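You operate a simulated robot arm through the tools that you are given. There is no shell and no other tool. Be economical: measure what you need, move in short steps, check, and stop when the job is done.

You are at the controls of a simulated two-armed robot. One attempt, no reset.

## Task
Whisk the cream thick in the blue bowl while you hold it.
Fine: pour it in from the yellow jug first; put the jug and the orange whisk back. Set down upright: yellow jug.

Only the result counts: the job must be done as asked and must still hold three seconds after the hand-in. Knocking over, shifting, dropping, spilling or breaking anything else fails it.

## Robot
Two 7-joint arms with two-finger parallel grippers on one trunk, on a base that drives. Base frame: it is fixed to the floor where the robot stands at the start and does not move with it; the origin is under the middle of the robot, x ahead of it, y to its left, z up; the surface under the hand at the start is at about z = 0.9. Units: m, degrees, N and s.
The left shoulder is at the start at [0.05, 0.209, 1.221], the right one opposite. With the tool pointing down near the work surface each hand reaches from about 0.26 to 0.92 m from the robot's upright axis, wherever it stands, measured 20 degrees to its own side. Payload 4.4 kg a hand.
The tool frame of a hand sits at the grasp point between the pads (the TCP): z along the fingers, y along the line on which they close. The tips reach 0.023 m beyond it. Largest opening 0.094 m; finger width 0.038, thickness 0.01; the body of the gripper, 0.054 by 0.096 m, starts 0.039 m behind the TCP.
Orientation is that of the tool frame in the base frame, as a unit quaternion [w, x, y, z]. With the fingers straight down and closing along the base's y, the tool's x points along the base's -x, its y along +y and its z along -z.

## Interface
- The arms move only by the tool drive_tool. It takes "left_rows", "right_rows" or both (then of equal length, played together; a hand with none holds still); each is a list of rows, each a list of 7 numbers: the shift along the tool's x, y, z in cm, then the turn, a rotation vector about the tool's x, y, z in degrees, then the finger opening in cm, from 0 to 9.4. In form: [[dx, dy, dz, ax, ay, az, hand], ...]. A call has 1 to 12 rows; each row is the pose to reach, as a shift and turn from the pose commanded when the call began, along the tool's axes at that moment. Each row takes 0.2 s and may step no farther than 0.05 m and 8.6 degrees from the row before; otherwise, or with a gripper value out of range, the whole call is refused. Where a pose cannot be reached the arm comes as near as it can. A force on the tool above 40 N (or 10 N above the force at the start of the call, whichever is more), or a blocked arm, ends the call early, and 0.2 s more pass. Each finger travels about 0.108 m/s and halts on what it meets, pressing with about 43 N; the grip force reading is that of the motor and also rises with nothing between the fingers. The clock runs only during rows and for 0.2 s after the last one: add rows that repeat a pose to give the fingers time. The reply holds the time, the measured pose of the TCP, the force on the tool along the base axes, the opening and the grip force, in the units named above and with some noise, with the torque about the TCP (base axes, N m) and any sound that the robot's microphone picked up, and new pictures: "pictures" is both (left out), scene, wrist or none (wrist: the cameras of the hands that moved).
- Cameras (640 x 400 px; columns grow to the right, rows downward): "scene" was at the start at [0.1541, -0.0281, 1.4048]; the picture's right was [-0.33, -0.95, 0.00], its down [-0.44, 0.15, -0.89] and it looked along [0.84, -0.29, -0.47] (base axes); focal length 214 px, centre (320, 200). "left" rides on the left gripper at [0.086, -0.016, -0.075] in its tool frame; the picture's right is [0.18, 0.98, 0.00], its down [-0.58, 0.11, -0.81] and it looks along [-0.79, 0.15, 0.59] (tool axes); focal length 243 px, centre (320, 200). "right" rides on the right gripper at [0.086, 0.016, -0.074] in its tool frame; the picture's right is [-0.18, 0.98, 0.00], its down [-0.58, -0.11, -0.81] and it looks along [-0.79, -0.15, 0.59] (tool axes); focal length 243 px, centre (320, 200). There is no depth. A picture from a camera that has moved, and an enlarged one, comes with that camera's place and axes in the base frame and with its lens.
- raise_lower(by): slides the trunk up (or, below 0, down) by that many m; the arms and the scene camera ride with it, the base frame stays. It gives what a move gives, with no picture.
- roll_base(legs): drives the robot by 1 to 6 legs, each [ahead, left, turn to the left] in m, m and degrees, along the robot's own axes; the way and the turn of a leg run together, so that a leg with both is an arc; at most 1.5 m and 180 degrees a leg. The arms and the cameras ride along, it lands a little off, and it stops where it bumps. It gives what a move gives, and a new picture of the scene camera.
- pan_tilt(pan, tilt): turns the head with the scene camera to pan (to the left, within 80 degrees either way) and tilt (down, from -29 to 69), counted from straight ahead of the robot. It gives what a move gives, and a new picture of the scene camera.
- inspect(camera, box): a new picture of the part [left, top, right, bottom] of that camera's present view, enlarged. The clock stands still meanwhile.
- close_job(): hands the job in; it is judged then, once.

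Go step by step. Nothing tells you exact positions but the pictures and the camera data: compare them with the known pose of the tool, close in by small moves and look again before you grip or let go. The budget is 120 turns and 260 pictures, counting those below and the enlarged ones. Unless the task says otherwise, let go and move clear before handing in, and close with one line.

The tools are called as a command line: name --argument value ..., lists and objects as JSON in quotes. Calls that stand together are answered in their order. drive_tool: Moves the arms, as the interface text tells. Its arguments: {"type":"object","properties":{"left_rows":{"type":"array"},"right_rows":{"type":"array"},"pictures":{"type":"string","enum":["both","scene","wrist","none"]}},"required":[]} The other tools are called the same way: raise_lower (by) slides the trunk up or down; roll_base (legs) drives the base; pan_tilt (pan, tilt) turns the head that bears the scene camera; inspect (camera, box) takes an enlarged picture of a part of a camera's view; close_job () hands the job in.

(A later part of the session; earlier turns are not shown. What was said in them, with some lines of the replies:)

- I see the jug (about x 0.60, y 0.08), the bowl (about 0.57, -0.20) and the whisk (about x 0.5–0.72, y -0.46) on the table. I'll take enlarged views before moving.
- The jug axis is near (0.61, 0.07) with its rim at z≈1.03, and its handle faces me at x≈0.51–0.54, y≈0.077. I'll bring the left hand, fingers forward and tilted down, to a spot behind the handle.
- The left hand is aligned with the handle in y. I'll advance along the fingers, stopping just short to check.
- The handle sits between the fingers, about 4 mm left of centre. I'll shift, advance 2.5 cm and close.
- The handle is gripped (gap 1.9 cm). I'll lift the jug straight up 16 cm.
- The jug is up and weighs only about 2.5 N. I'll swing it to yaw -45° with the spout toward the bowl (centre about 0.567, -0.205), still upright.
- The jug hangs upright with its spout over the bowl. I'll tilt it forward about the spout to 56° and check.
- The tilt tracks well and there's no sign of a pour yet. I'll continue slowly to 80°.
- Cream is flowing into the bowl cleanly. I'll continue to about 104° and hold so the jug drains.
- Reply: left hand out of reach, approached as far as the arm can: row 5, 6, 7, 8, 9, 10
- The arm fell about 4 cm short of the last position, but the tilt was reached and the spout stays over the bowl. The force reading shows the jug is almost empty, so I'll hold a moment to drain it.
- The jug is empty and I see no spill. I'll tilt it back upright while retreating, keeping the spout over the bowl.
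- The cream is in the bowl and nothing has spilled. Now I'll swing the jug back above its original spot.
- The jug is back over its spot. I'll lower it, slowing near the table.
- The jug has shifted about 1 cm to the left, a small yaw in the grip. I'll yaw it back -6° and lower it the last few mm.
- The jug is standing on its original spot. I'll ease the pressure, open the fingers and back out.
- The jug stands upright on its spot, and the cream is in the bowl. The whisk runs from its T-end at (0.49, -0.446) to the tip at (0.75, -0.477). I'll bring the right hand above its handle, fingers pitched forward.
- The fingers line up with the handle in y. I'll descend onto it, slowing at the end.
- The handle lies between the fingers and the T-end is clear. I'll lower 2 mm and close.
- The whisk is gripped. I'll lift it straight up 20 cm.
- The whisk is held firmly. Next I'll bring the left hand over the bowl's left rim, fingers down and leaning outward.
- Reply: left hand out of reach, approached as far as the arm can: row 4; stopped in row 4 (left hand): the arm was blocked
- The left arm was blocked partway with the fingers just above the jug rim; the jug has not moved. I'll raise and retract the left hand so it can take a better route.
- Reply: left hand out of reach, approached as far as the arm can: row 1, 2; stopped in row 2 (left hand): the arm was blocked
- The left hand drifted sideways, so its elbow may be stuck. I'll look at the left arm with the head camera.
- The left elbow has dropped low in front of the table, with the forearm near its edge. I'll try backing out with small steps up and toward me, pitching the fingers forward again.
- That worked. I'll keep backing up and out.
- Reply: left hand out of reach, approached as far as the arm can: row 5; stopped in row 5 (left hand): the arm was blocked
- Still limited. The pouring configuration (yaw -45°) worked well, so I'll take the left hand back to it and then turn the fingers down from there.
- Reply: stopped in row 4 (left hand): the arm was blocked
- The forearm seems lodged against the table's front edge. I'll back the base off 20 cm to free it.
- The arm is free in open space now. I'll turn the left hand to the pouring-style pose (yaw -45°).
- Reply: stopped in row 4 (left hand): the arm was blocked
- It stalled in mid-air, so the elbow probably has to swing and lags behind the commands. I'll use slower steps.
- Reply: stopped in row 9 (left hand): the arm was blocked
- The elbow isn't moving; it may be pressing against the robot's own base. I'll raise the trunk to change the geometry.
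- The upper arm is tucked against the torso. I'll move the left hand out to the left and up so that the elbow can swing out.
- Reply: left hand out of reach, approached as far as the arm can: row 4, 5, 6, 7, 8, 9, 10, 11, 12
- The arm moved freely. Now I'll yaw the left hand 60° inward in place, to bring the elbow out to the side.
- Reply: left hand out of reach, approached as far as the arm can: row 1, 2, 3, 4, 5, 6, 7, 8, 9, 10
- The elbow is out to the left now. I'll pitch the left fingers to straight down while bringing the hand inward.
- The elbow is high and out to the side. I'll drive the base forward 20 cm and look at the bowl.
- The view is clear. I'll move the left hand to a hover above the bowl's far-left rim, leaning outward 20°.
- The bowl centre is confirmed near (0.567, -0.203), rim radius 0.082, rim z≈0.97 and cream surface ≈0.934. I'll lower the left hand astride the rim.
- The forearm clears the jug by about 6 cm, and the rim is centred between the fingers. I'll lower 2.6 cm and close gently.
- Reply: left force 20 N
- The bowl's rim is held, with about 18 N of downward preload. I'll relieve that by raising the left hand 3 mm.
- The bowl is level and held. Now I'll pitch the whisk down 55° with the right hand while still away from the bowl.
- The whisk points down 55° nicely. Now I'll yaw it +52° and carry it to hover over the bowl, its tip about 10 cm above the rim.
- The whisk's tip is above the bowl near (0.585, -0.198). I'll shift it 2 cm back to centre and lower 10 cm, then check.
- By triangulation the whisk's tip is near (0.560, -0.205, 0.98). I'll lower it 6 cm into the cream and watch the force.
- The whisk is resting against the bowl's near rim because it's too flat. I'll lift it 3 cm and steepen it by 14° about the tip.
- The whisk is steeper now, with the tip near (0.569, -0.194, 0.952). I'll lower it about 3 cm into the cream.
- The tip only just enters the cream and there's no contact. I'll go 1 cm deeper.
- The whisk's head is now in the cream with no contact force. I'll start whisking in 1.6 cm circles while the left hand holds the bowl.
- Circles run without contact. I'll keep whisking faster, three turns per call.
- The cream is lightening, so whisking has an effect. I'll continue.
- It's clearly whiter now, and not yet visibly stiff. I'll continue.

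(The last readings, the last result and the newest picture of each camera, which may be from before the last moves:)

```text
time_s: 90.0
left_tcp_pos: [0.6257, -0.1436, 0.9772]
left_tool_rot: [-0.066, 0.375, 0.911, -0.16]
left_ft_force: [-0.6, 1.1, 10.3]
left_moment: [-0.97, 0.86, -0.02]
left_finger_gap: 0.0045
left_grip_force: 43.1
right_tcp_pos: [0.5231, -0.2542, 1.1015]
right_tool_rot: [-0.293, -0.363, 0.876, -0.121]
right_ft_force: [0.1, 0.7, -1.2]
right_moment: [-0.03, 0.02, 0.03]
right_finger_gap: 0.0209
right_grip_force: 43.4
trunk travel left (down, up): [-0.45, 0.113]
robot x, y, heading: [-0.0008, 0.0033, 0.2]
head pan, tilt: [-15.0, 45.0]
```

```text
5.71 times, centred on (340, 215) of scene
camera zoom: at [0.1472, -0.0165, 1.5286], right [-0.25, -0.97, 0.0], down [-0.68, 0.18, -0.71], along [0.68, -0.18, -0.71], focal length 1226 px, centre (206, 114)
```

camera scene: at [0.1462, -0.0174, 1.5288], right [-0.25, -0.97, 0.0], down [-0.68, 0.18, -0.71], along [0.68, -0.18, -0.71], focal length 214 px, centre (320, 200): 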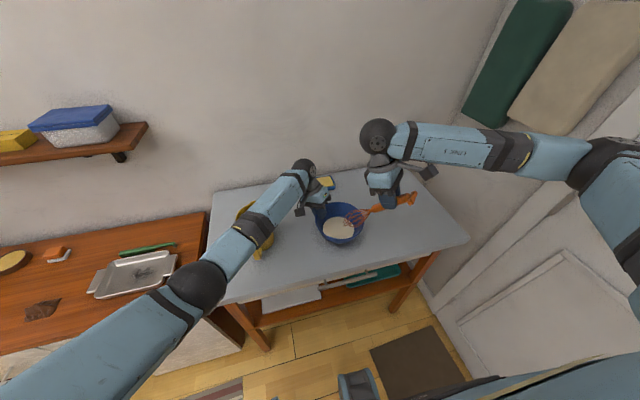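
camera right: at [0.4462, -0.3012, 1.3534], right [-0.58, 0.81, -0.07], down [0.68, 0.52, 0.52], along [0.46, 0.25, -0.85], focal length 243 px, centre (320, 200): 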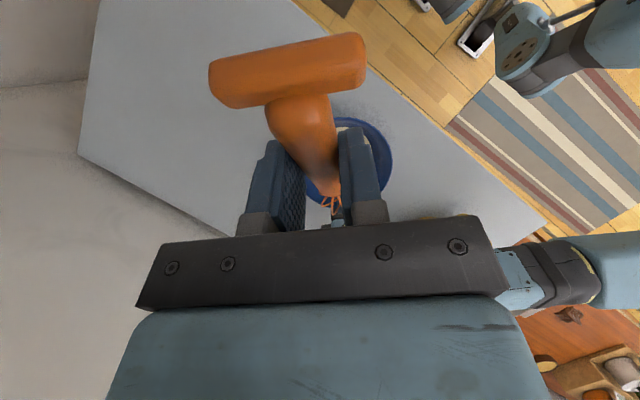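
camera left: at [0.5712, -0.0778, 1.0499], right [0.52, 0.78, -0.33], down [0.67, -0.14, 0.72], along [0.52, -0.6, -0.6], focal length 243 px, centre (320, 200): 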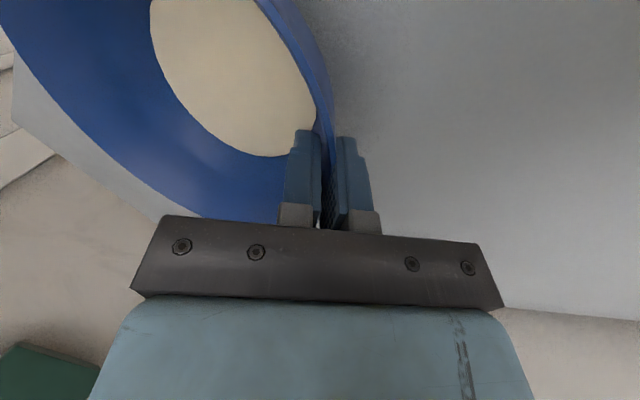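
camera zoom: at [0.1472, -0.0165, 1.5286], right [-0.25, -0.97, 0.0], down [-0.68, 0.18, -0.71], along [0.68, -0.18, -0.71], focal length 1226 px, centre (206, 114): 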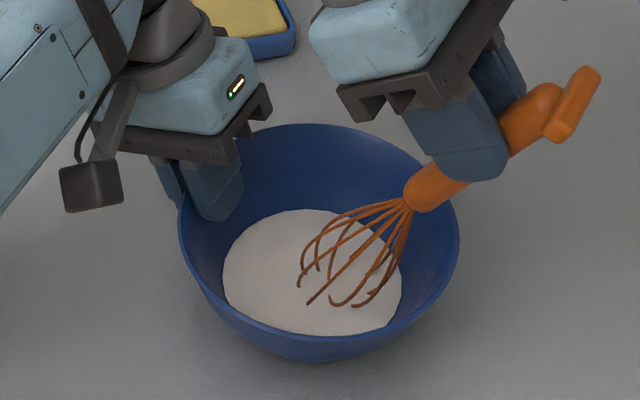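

The colour looks almost stable. I'll do one more round and compare.

drive_tool --right_rows '[[-1.68, 0, -1.26, 0, 0, 0, 0], [-0.24, 1.8, -0.18, 0, 0, 0, 0], [1.2, 0, 0.9, 0, 0, 0, 0], [-0.24, -1.8, -0.18, 0, 0, 0, 0], [-1.68, 0, -1.26, 0, 0, 0, 0], [-0.24, 1.8, -0.18, 0, 0, 0, 0], [1.2, 0, 0.9, 0, 0, 0, 0], [-0.24, -1.8, -0.18, 0, 0, 0, 0], [-1.68, 0, -1.26, 0, 0, 0, 0], [-0.24, 1.8, -0.18, 0, 0, 0, 0], [1.2, 0, 0.9, 0, 0, 0, 0], [0, 0, 0, 0, 0, 0, 0]]' --pictures "none"

inspect --camera "scene" --box '[300, 180, 380, 250]'

inspect --camera "left" --box '[0, 0, 400, 250]'

```text
time_s: 92.6
left_tcp_pos: [0.6256, -0.1445, 0.9765]
left_tool_rot: [-0.065, 0.376, 0.91, -0.161]
left_ft_force: [-1.2, -1.4, 8.9]
left_moment: [-0.94, 0.9, -0.04]
left_finger_gap: 0.0044
left_grip_force: 42.9
right_tcp_pos: [0.5213, -0.2522, 1.1013]
right_tool_rot: [-0.292, -0.363, 0.876, -0.122]
right_ft_force: [0.1, -0.2, 0.2]
right_moment: [-0.03, 0.05, 0.01]
right_finger_gap: 0.0212
right_grip_force: 42.8
trunk travel left (down, up): [-0.45, 0.113]
robot x, y, heading: [-0.0005, -0.0013, 0.5]
head pan, tilt: [-15.0, 45.0]
```

```text
5.71 times, centred on (340, 215) of scene
camera zoom: at [0.1472, -0.0166, 1.5286], right [-0.25, -0.97, 0.0], down [-0.68, 0.18, -0.71], along [0.68, -0.18, -0.71], focal length 1226 px, centre (206, 114)
```

zoom: 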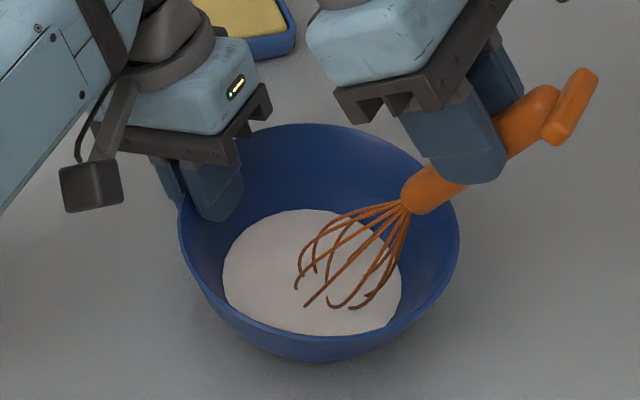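

```text
1.60 times, centred on (200, 125) of left
camera zoom: at [0.5717, -0.0761, 1.0509], right [0.52, 0.79, -0.34], down [0.68, -0.14, 0.72], along [0.52, -0.6, -0.61], focal length 388 px, centre (512, 320)
```

zoom: 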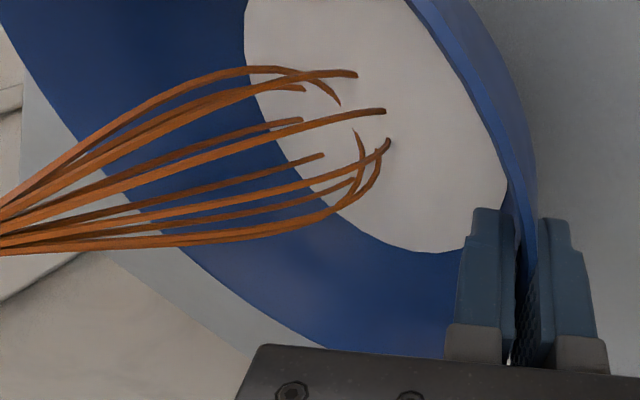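

The cream is white and no longer changing, so it's thick. I'll lift the whisk straight out and pause above the bowl.

drive_tool --right_rows '[[0.9, 0, -1.2, 0, 0, 0, 0], [1.8, 0, -2.4, 0, 0, 0, 0], [2.7, 0, -3.6, 0, 0, 0, 0], [3.6, 0, -4.8, 0, 0, 0, 0], [5.4, 0, -7.2, 0, 0, 0, 0], [7.2, 0, -9.6, 0, 0, 0, 0], [9, 0, -12, 0, 0, 0, 0], [9, 0, -12, 0, 0, 0, 0], [9, 0, -12, 0, 0, 0, 0]]' --pictures "none"

inspect --camera "scene" --box '[260, 100, 460, 260]'

```text
time_s: 94.6
left_tcp_pos: [0.6245, -0.1434, 0.9776]
left_tool_rot: [-0.064, 0.375, 0.911, -0.159]
left_ft_force: [-0.5, 0.5, 9.6]
left_moment: [-0.95, 0.81, -0.03]
left_finger_gap: 0.0044
left_grip_force: 43.3
right_tcp_pos: [0.5202, -0.2542, 1.2524]
right_tool_rot: [-0.294, -0.363, 0.876, -0.123]
right_ft_force: [-0.5, 0.1, 0.3]
right_moment: [0.0, 0.03, 0.03]
right_finger_gap: 0.0211
right_grip_force: 42.8
trunk travel left (down, up): [-0.45, 0.113]
robot x, y, heading: [-0.0011, 0.0042, 0.3]
head pan, tilt: [-15.0, 45.0]
```

```text
2.50 times, centred on (360, 180) of scene
camera zoom: at [0.1461, -0.0177, 1.5288], right [-0.25, -0.97, 0.0], down [-0.68, 0.18, -0.71], along [0.68, -0.18, -0.71], focal length 536 px, centre (220, 250)
```

zoom: 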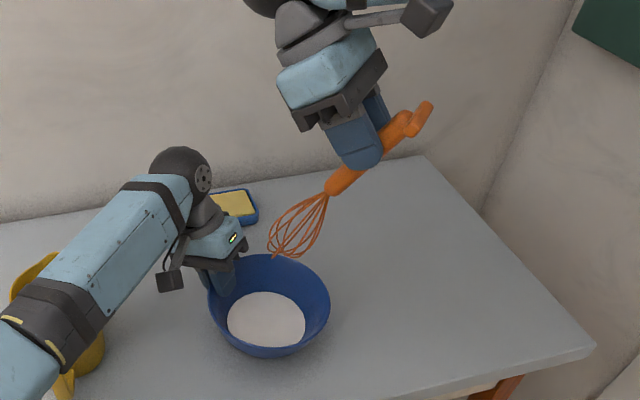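

The bowl holds thick white cream. I'll carry the whisk back above its resting place, returning to the grasp orientation.

drive_tool --right_rows '[[0.69, -1.27, 0.83, -0.2, -5.3, 4.6, 0], [1.38, -2.54, 1.67, -0.4, -10.7, 9.15, 0], [2.07, -3.8, 2.5, -0.65, -16, 13.7, 0], [2.76, -5.1, 3.3, -0.9, -21.4, 18.3, 0], [3.45, -6.35, 4.2, -1.1, -26.7, 22.9, 0], [4.14, -7.6, 5, -1.3, -32, 27.5, 0], [4.8, -8.9, 5.8, -1.5, -37.4, 32, 0], [5.5, -10.2, 6.7, -1.7, -42.7, 36.6, 0], [6.2, -11.4, 7.5, -1.95, -48.1, 41.2, 0], [6.9, -12.7, 8.3, -2.2, -53.4, 45.75, 0], [7.6, -14, 9.2, -2.4, -58.8, 50.3, 0], [8.28, -15.24, 10, -2.6, -64.1, 54.9, 0]]'

```text
time_s: 97.2
left_tcp_pos: [0.6254, -0.1446, 0.9774]
left_tool_rot: [-0.064, 0.375, 0.911, -0.16]
left_ft_force: [-0.7, 0.2, 11.1]
left_moment: [-0.92, 0.85, -0.02]
left_finger_gap: 0.004
left_grip_force: 43.1
right_tcp_pos: [0.538, -0.4522, 1.2227]
right_tool_rot: [0.277, 0.059, 0.959, -0.015]
right_ft_force: [-0.8, 0.1, -1.1]
right_moment: [0.05, 0.05, 0.03]
right_finger_gap: 0.021
right_grip_force: 43.1
trunk travel left (down, up): [-0.45, 0.113]
robot x, y, heading: [0.0017, 0.0003, 0.5]
head pan, tilt: [-15.0, 45.0]
camera scene: at [0.1456, -0.018, 1.5289], right [-0.25, -0.97, 0.0], down [-0.68, 0.18, -0.71], along [0.68, -0.18, -0.71], focal length 214 px, centre (320, 200)
camera right: at [0.4277, -0.4227, 1.2397], right [0.27, 0.96, 0.1], down [0.05, -0.12, 0.99], along [0.96, -0.27, -0.08], focal length 243 px, centre (320, 200)
```

scene: 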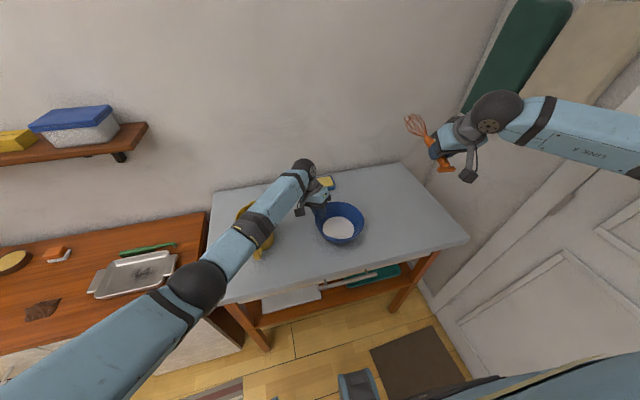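
right: 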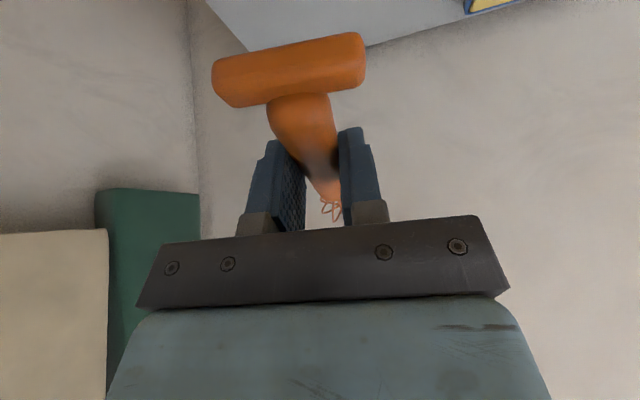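

The whisk is above its spot at the original orientation. I'll lower it to about 6 mm above the release height.

drive_tool --right_rows '[[2.1, 0, 3.4, 0, 0, 0, 0], [4.2, 0, 6.8, 0, 0, 0, 0], [6.4, 0, 10.2, 0, 0, 0, 0], [8.5, 0, 13.6, 0, 0, 0, 0], [10.6, 0, 17, 0, 0, 0, 0], [12.5, 0, 19.9, 0, 0, 0, 0], [13.8, 0, 22, 0, 0, 0, 0], [14.6, 0, 23.3, 0, 0, 0, 0], [15, 0, 24, 0, 0, 0, 0], [15, 0, 24, 0, 0, 0, 0]]' --pictures "wrist"

inspect --camera "scene" --box '[360, 140, 480, 240]'

```text
time_s: 99.4
left_tcp_pos: [0.6241, -0.1433, 0.9771]
left_tool_rot: [-0.065, 0.374, 0.911, -0.16]
left_ft_force: [-0.2, -0.3, 10.0]
left_moment: [-0.9, 0.85, -0.04]
left_finger_gap: 0.0043
left_grip_force: 42.6
right_tcp_pos: [0.5373, -0.4504, 0.941]
right_tool_rot: [0.276, 0.058, 0.959, -0.015]
right_ft_force: [-0.6, -0.8, -1.0]
right_moment: [0.01, 0.07, 0.04]
right_finger_gap: 0.0213
right_grip_force: 43.2
trunk travel left (down, up): [-0.45, 0.113]
robot x, y, heading: [0.0044, 0.0008, 0.3]
head pan, tilt: [-15.0, 45.0]
camera right: at [0.4282, -0.4206, 0.9591], right [0.27, 0.96, 0.1], down [0.05, -0.12, 0.99], along [0.96, -0.27, -0.08], focal length 243 px, centre (320, 200)
```

right: 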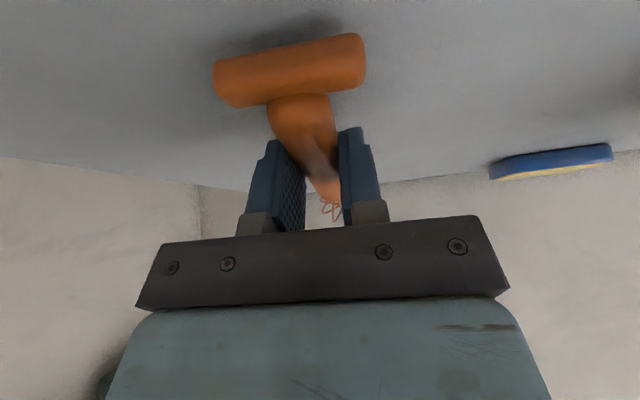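

```text
4.00 times, centred on (420, 190) of scene
camera zoom: at [0.1462, -0.0176, 1.5288], right [-0.25, -0.97, 0.0], down [-0.68, 0.18, -0.71], along [0.68, -0.18, -0.71], focal length 858 px, centre (-80, 240)
```

zoom: 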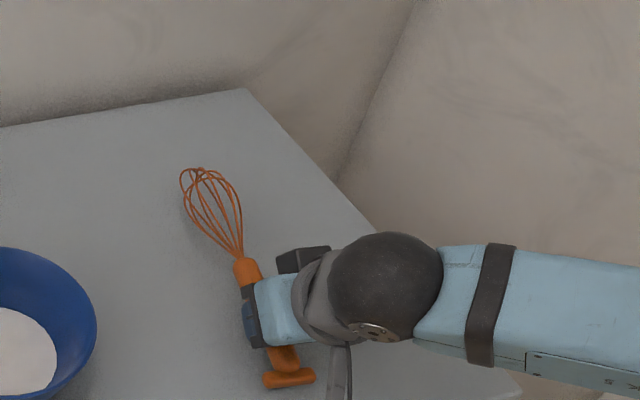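

The whisk is close above the table. I'll lower it the last 7 mm, slowly.

drive_tool --right_rows '[[0.13, 0, 0.2, 0, 0, 0, 0], [0.26, 0, 0.4, 0, 0, 0, 0], [0.37, 0, 0.6, 0, 0, 0, 0], [0.37, 0, 0.6, 0, 0, 0, 0]]' --pictures "none"

```text
time_s: 100.4
left_tcp_pos: [0.6249, -0.1448, 0.9776]
left_tool_rot: [-0.064, 0.374, 0.911, -0.16]
left_ft_force: [0.3, -3.9, 8.7]
left_moment: [-1.1, 0.69, 0.32]
left_finger_gap: 0.0043
left_grip_force: 42.8
right_tcp_pos: [0.5394, -0.4485, 0.9339]
right_tool_rot: [0.277, 0.059, 0.959, -0.016]
right_ft_force: [0.0, -0.1, 9.2]
right_moment: [-0.16, 0.69, 0.05]
right_finger_gap: 0.0212
right_grip_force: 42.8
trunk travel left (down, up): [-0.45, 0.113]
robot x, y, heading: [0.006, -0.0016, 0.2]
head pan, tilt: [-15.0, 45.0]
```

The whisk touches the table. I'll open the right hand and back off.

drive_tool --right_rows '[[0, 0, 0, 0, 0, 0, 2.5], [0, 0, 0, 0, 0, 0, 4], [0, 0, 0, 0, 0, 0, 5.5], [0, 0, -1.5, 0, 0, 0, 6], [0, 0, -4, 0, 0, 0, 6], [0, 0, -8, 0, 0, 0, 6], [-2, 0, -12, 0, 0, 0, 6], [-4, 0, -16, 0, 0, 0, 6], [-6, 0, -20, 0, 0, 0, 6], [-6, 0, -20, 0, 0, 0, 6]]'

inspect --camera "scene" --box '[300, 140, 480, 260]'

```text
time_s: 102.6
left_tcp_pos: [0.6258, -0.1447, 0.9764]
left_tool_rot: [-0.066, 0.374, 0.911, -0.159]
left_ft_force: [-1.0, -0.2, 8.9]
left_moment: [-0.9, 0.88, -0.08]
left_finger_gap: 0.0042
left_grip_force: 42.9
right_tcp_pos: [0.4815, -0.4428, 1.1341]
right_tool_rot: [0.275, 0.058, 0.96, -0.015]
right_ft_force: [-0.4, 0.0, -0.6]
right_moment: [-0.01, 0.03, 0.0]
right_finger_gap: 0.0598
right_grip_force: 0.0
trunk travel left (down, up): [-0.45, 0.113]
robot x, y, heading: [-0.0016, 0.0038, 0.2]
head pan, tilt: [-15.0, 45.0]
camera scene: at [0.1463, -0.0177, 1.5287], right [-0.25, -0.97, 0.0], down [-0.68, 0.18, -0.71], along [0.68, -0.18, -0.71], focal length 214 px, centre (320, 200)
camera right: at [0.3718, -0.4147, 1.1529], right [0.27, 0.96, 0.1], down [0.05, -0.12, 0.99], along [0.96, -0.27, -0.08], focal length 243 px, centre (320, 200)
```

scene: 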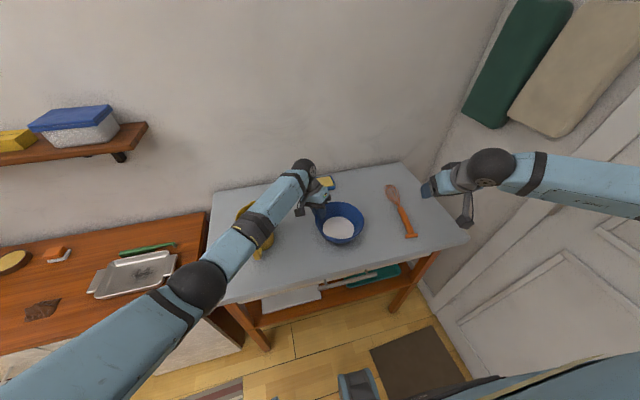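
right: 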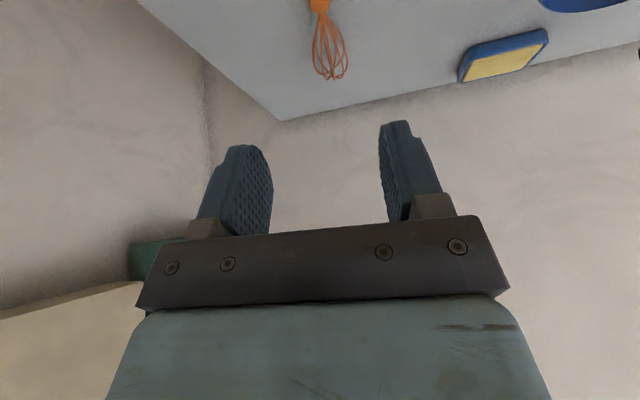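

```text
3.33 times, centred on (390, 200) of scene
camera zoom: at [0.1463, -0.0177, 1.5287], right [-0.25, -0.97, 0.0], down [-0.68, 0.18, -0.71], along [0.68, -0.18, -0.71], focal length 715 px, centre (87, 200)
```

zoom: 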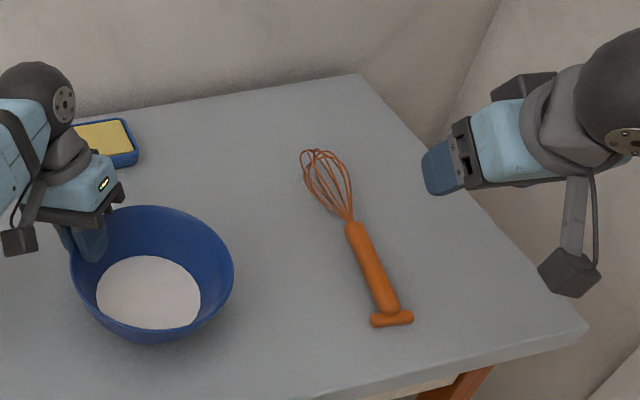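

The whisk is back in place. Now I'll release the bowl with the left hand and lift away.

drive_tool --left_rows '[[0, -0.05, -0.12, 0, 0, 0, 0], [0, -0.05, -0.12, 0, 0, 0, 1.2], [0, -0.05, -0.12, 0, 0, 0, 2.5], [0, -0.05, -0.12, 0, 0, 0, 4], [0, -0.05, -0.12, 0, 0, 0, 5], [0, -0.05, -1.2, 0, 0, 0, 5], [0, -0.05, -3, 0, 0, 0, 5], [0, -0.05, -6, 0, 0, 0, 5], [0, -1, -10, 0, 0, 0, 5], [0, -2.5, -14, 0, 0, 0, 5], [0, -4, -18, 0, 0, 0, 5], [0, -5.5, -22, 0, 0, 0, 5]]'

inspect --camera "scene" --box '[200, 140, 440, 280]'

```text
time_s: 105.2
left_tcp_pos: [0.6414, -0.1264, 1.2003]
left_tool_rot: [-0.065, 0.375, 0.911, -0.16]
left_ft_force: [-0.4, 0.7, -1.0]
left_moment: [-0.02, -0.02, -0.04]
left_finger_gap: 0.0497
left_grip_force: 0.0
right_tcp_pos: [0.4815, -0.4432, 1.1339]
right_tool_rot: [0.276, 0.058, 0.959, -0.015]
right_ft_force: [0.7, 0.2, -0.8]
right_moment: [0.03, 0.01, 0.0]
right_finger_gap: 0.0603
right_grip_force: 0.1
trunk travel left (down, up): [-0.45, 0.113]
robot x, y, heading: [0.0029, 0.003, 0.3]
head pan, tilt: [-15.0, 45.0]
camera scene: at [0.1469, -0.0176, 1.5286], right [-0.25, -0.97, 0.0], down [-0.68, 0.18, -0.71], along [0.68, -0.18, -0.71], focal length 214 px, centre (320, 200)
camera left: at [0.5875, -0.0587, 1.2755], right [0.52, 0.79, -0.33], down [0.68, -0.14, 0.72], along [0.52, -0.6, -0.61], focal length 243 px, centre (320, 200)
```

scene: 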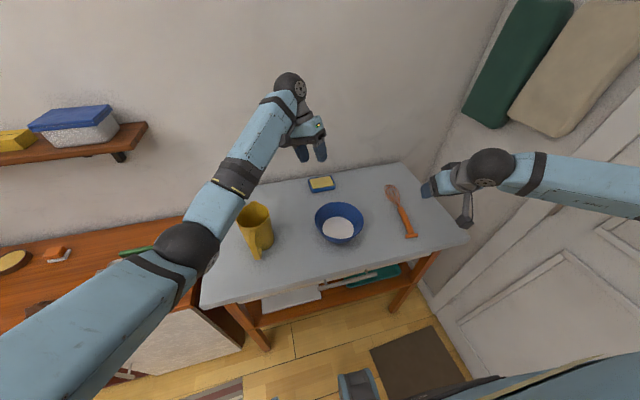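
left: 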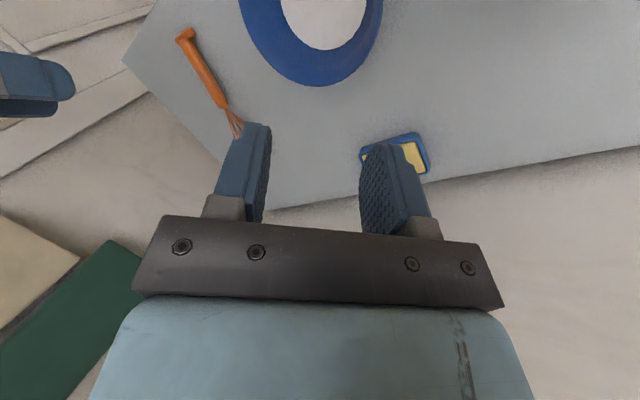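

```text
2.67 times, centred on (320, 210) of scene
camera zoom: at [0.1469, -0.0176, 1.5286], right [-0.25, -0.97, 0.0], down [-0.68, 0.18, -0.71], along [0.68, -0.18, -0.71], focal length 572 px, centre (320, 173)
```

zoom: 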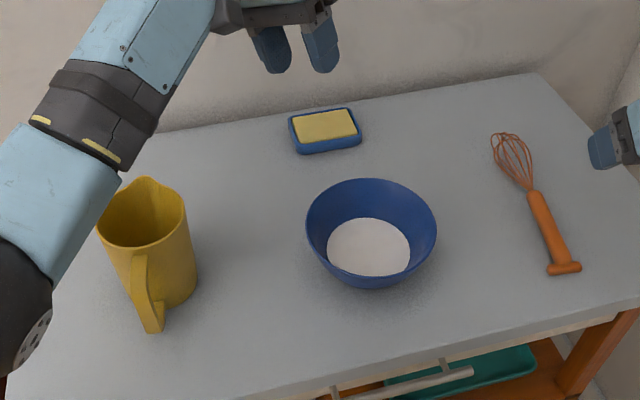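

The jug stands upright in its place, the bowl holds thick white cream, the whisk is back on its spot, and both hands are clear. I'm handing in.

close_job

```text
The job is handed in.
```

The cream is poured from the yellow jug and whisked thick and white in the blue bowl, which I held throughout. The jug stands upright in its place and the orange whisk is back on its spot. I saw no spill, though holding the bowl shifted it by just under 1 cm, and I've handed the job in.
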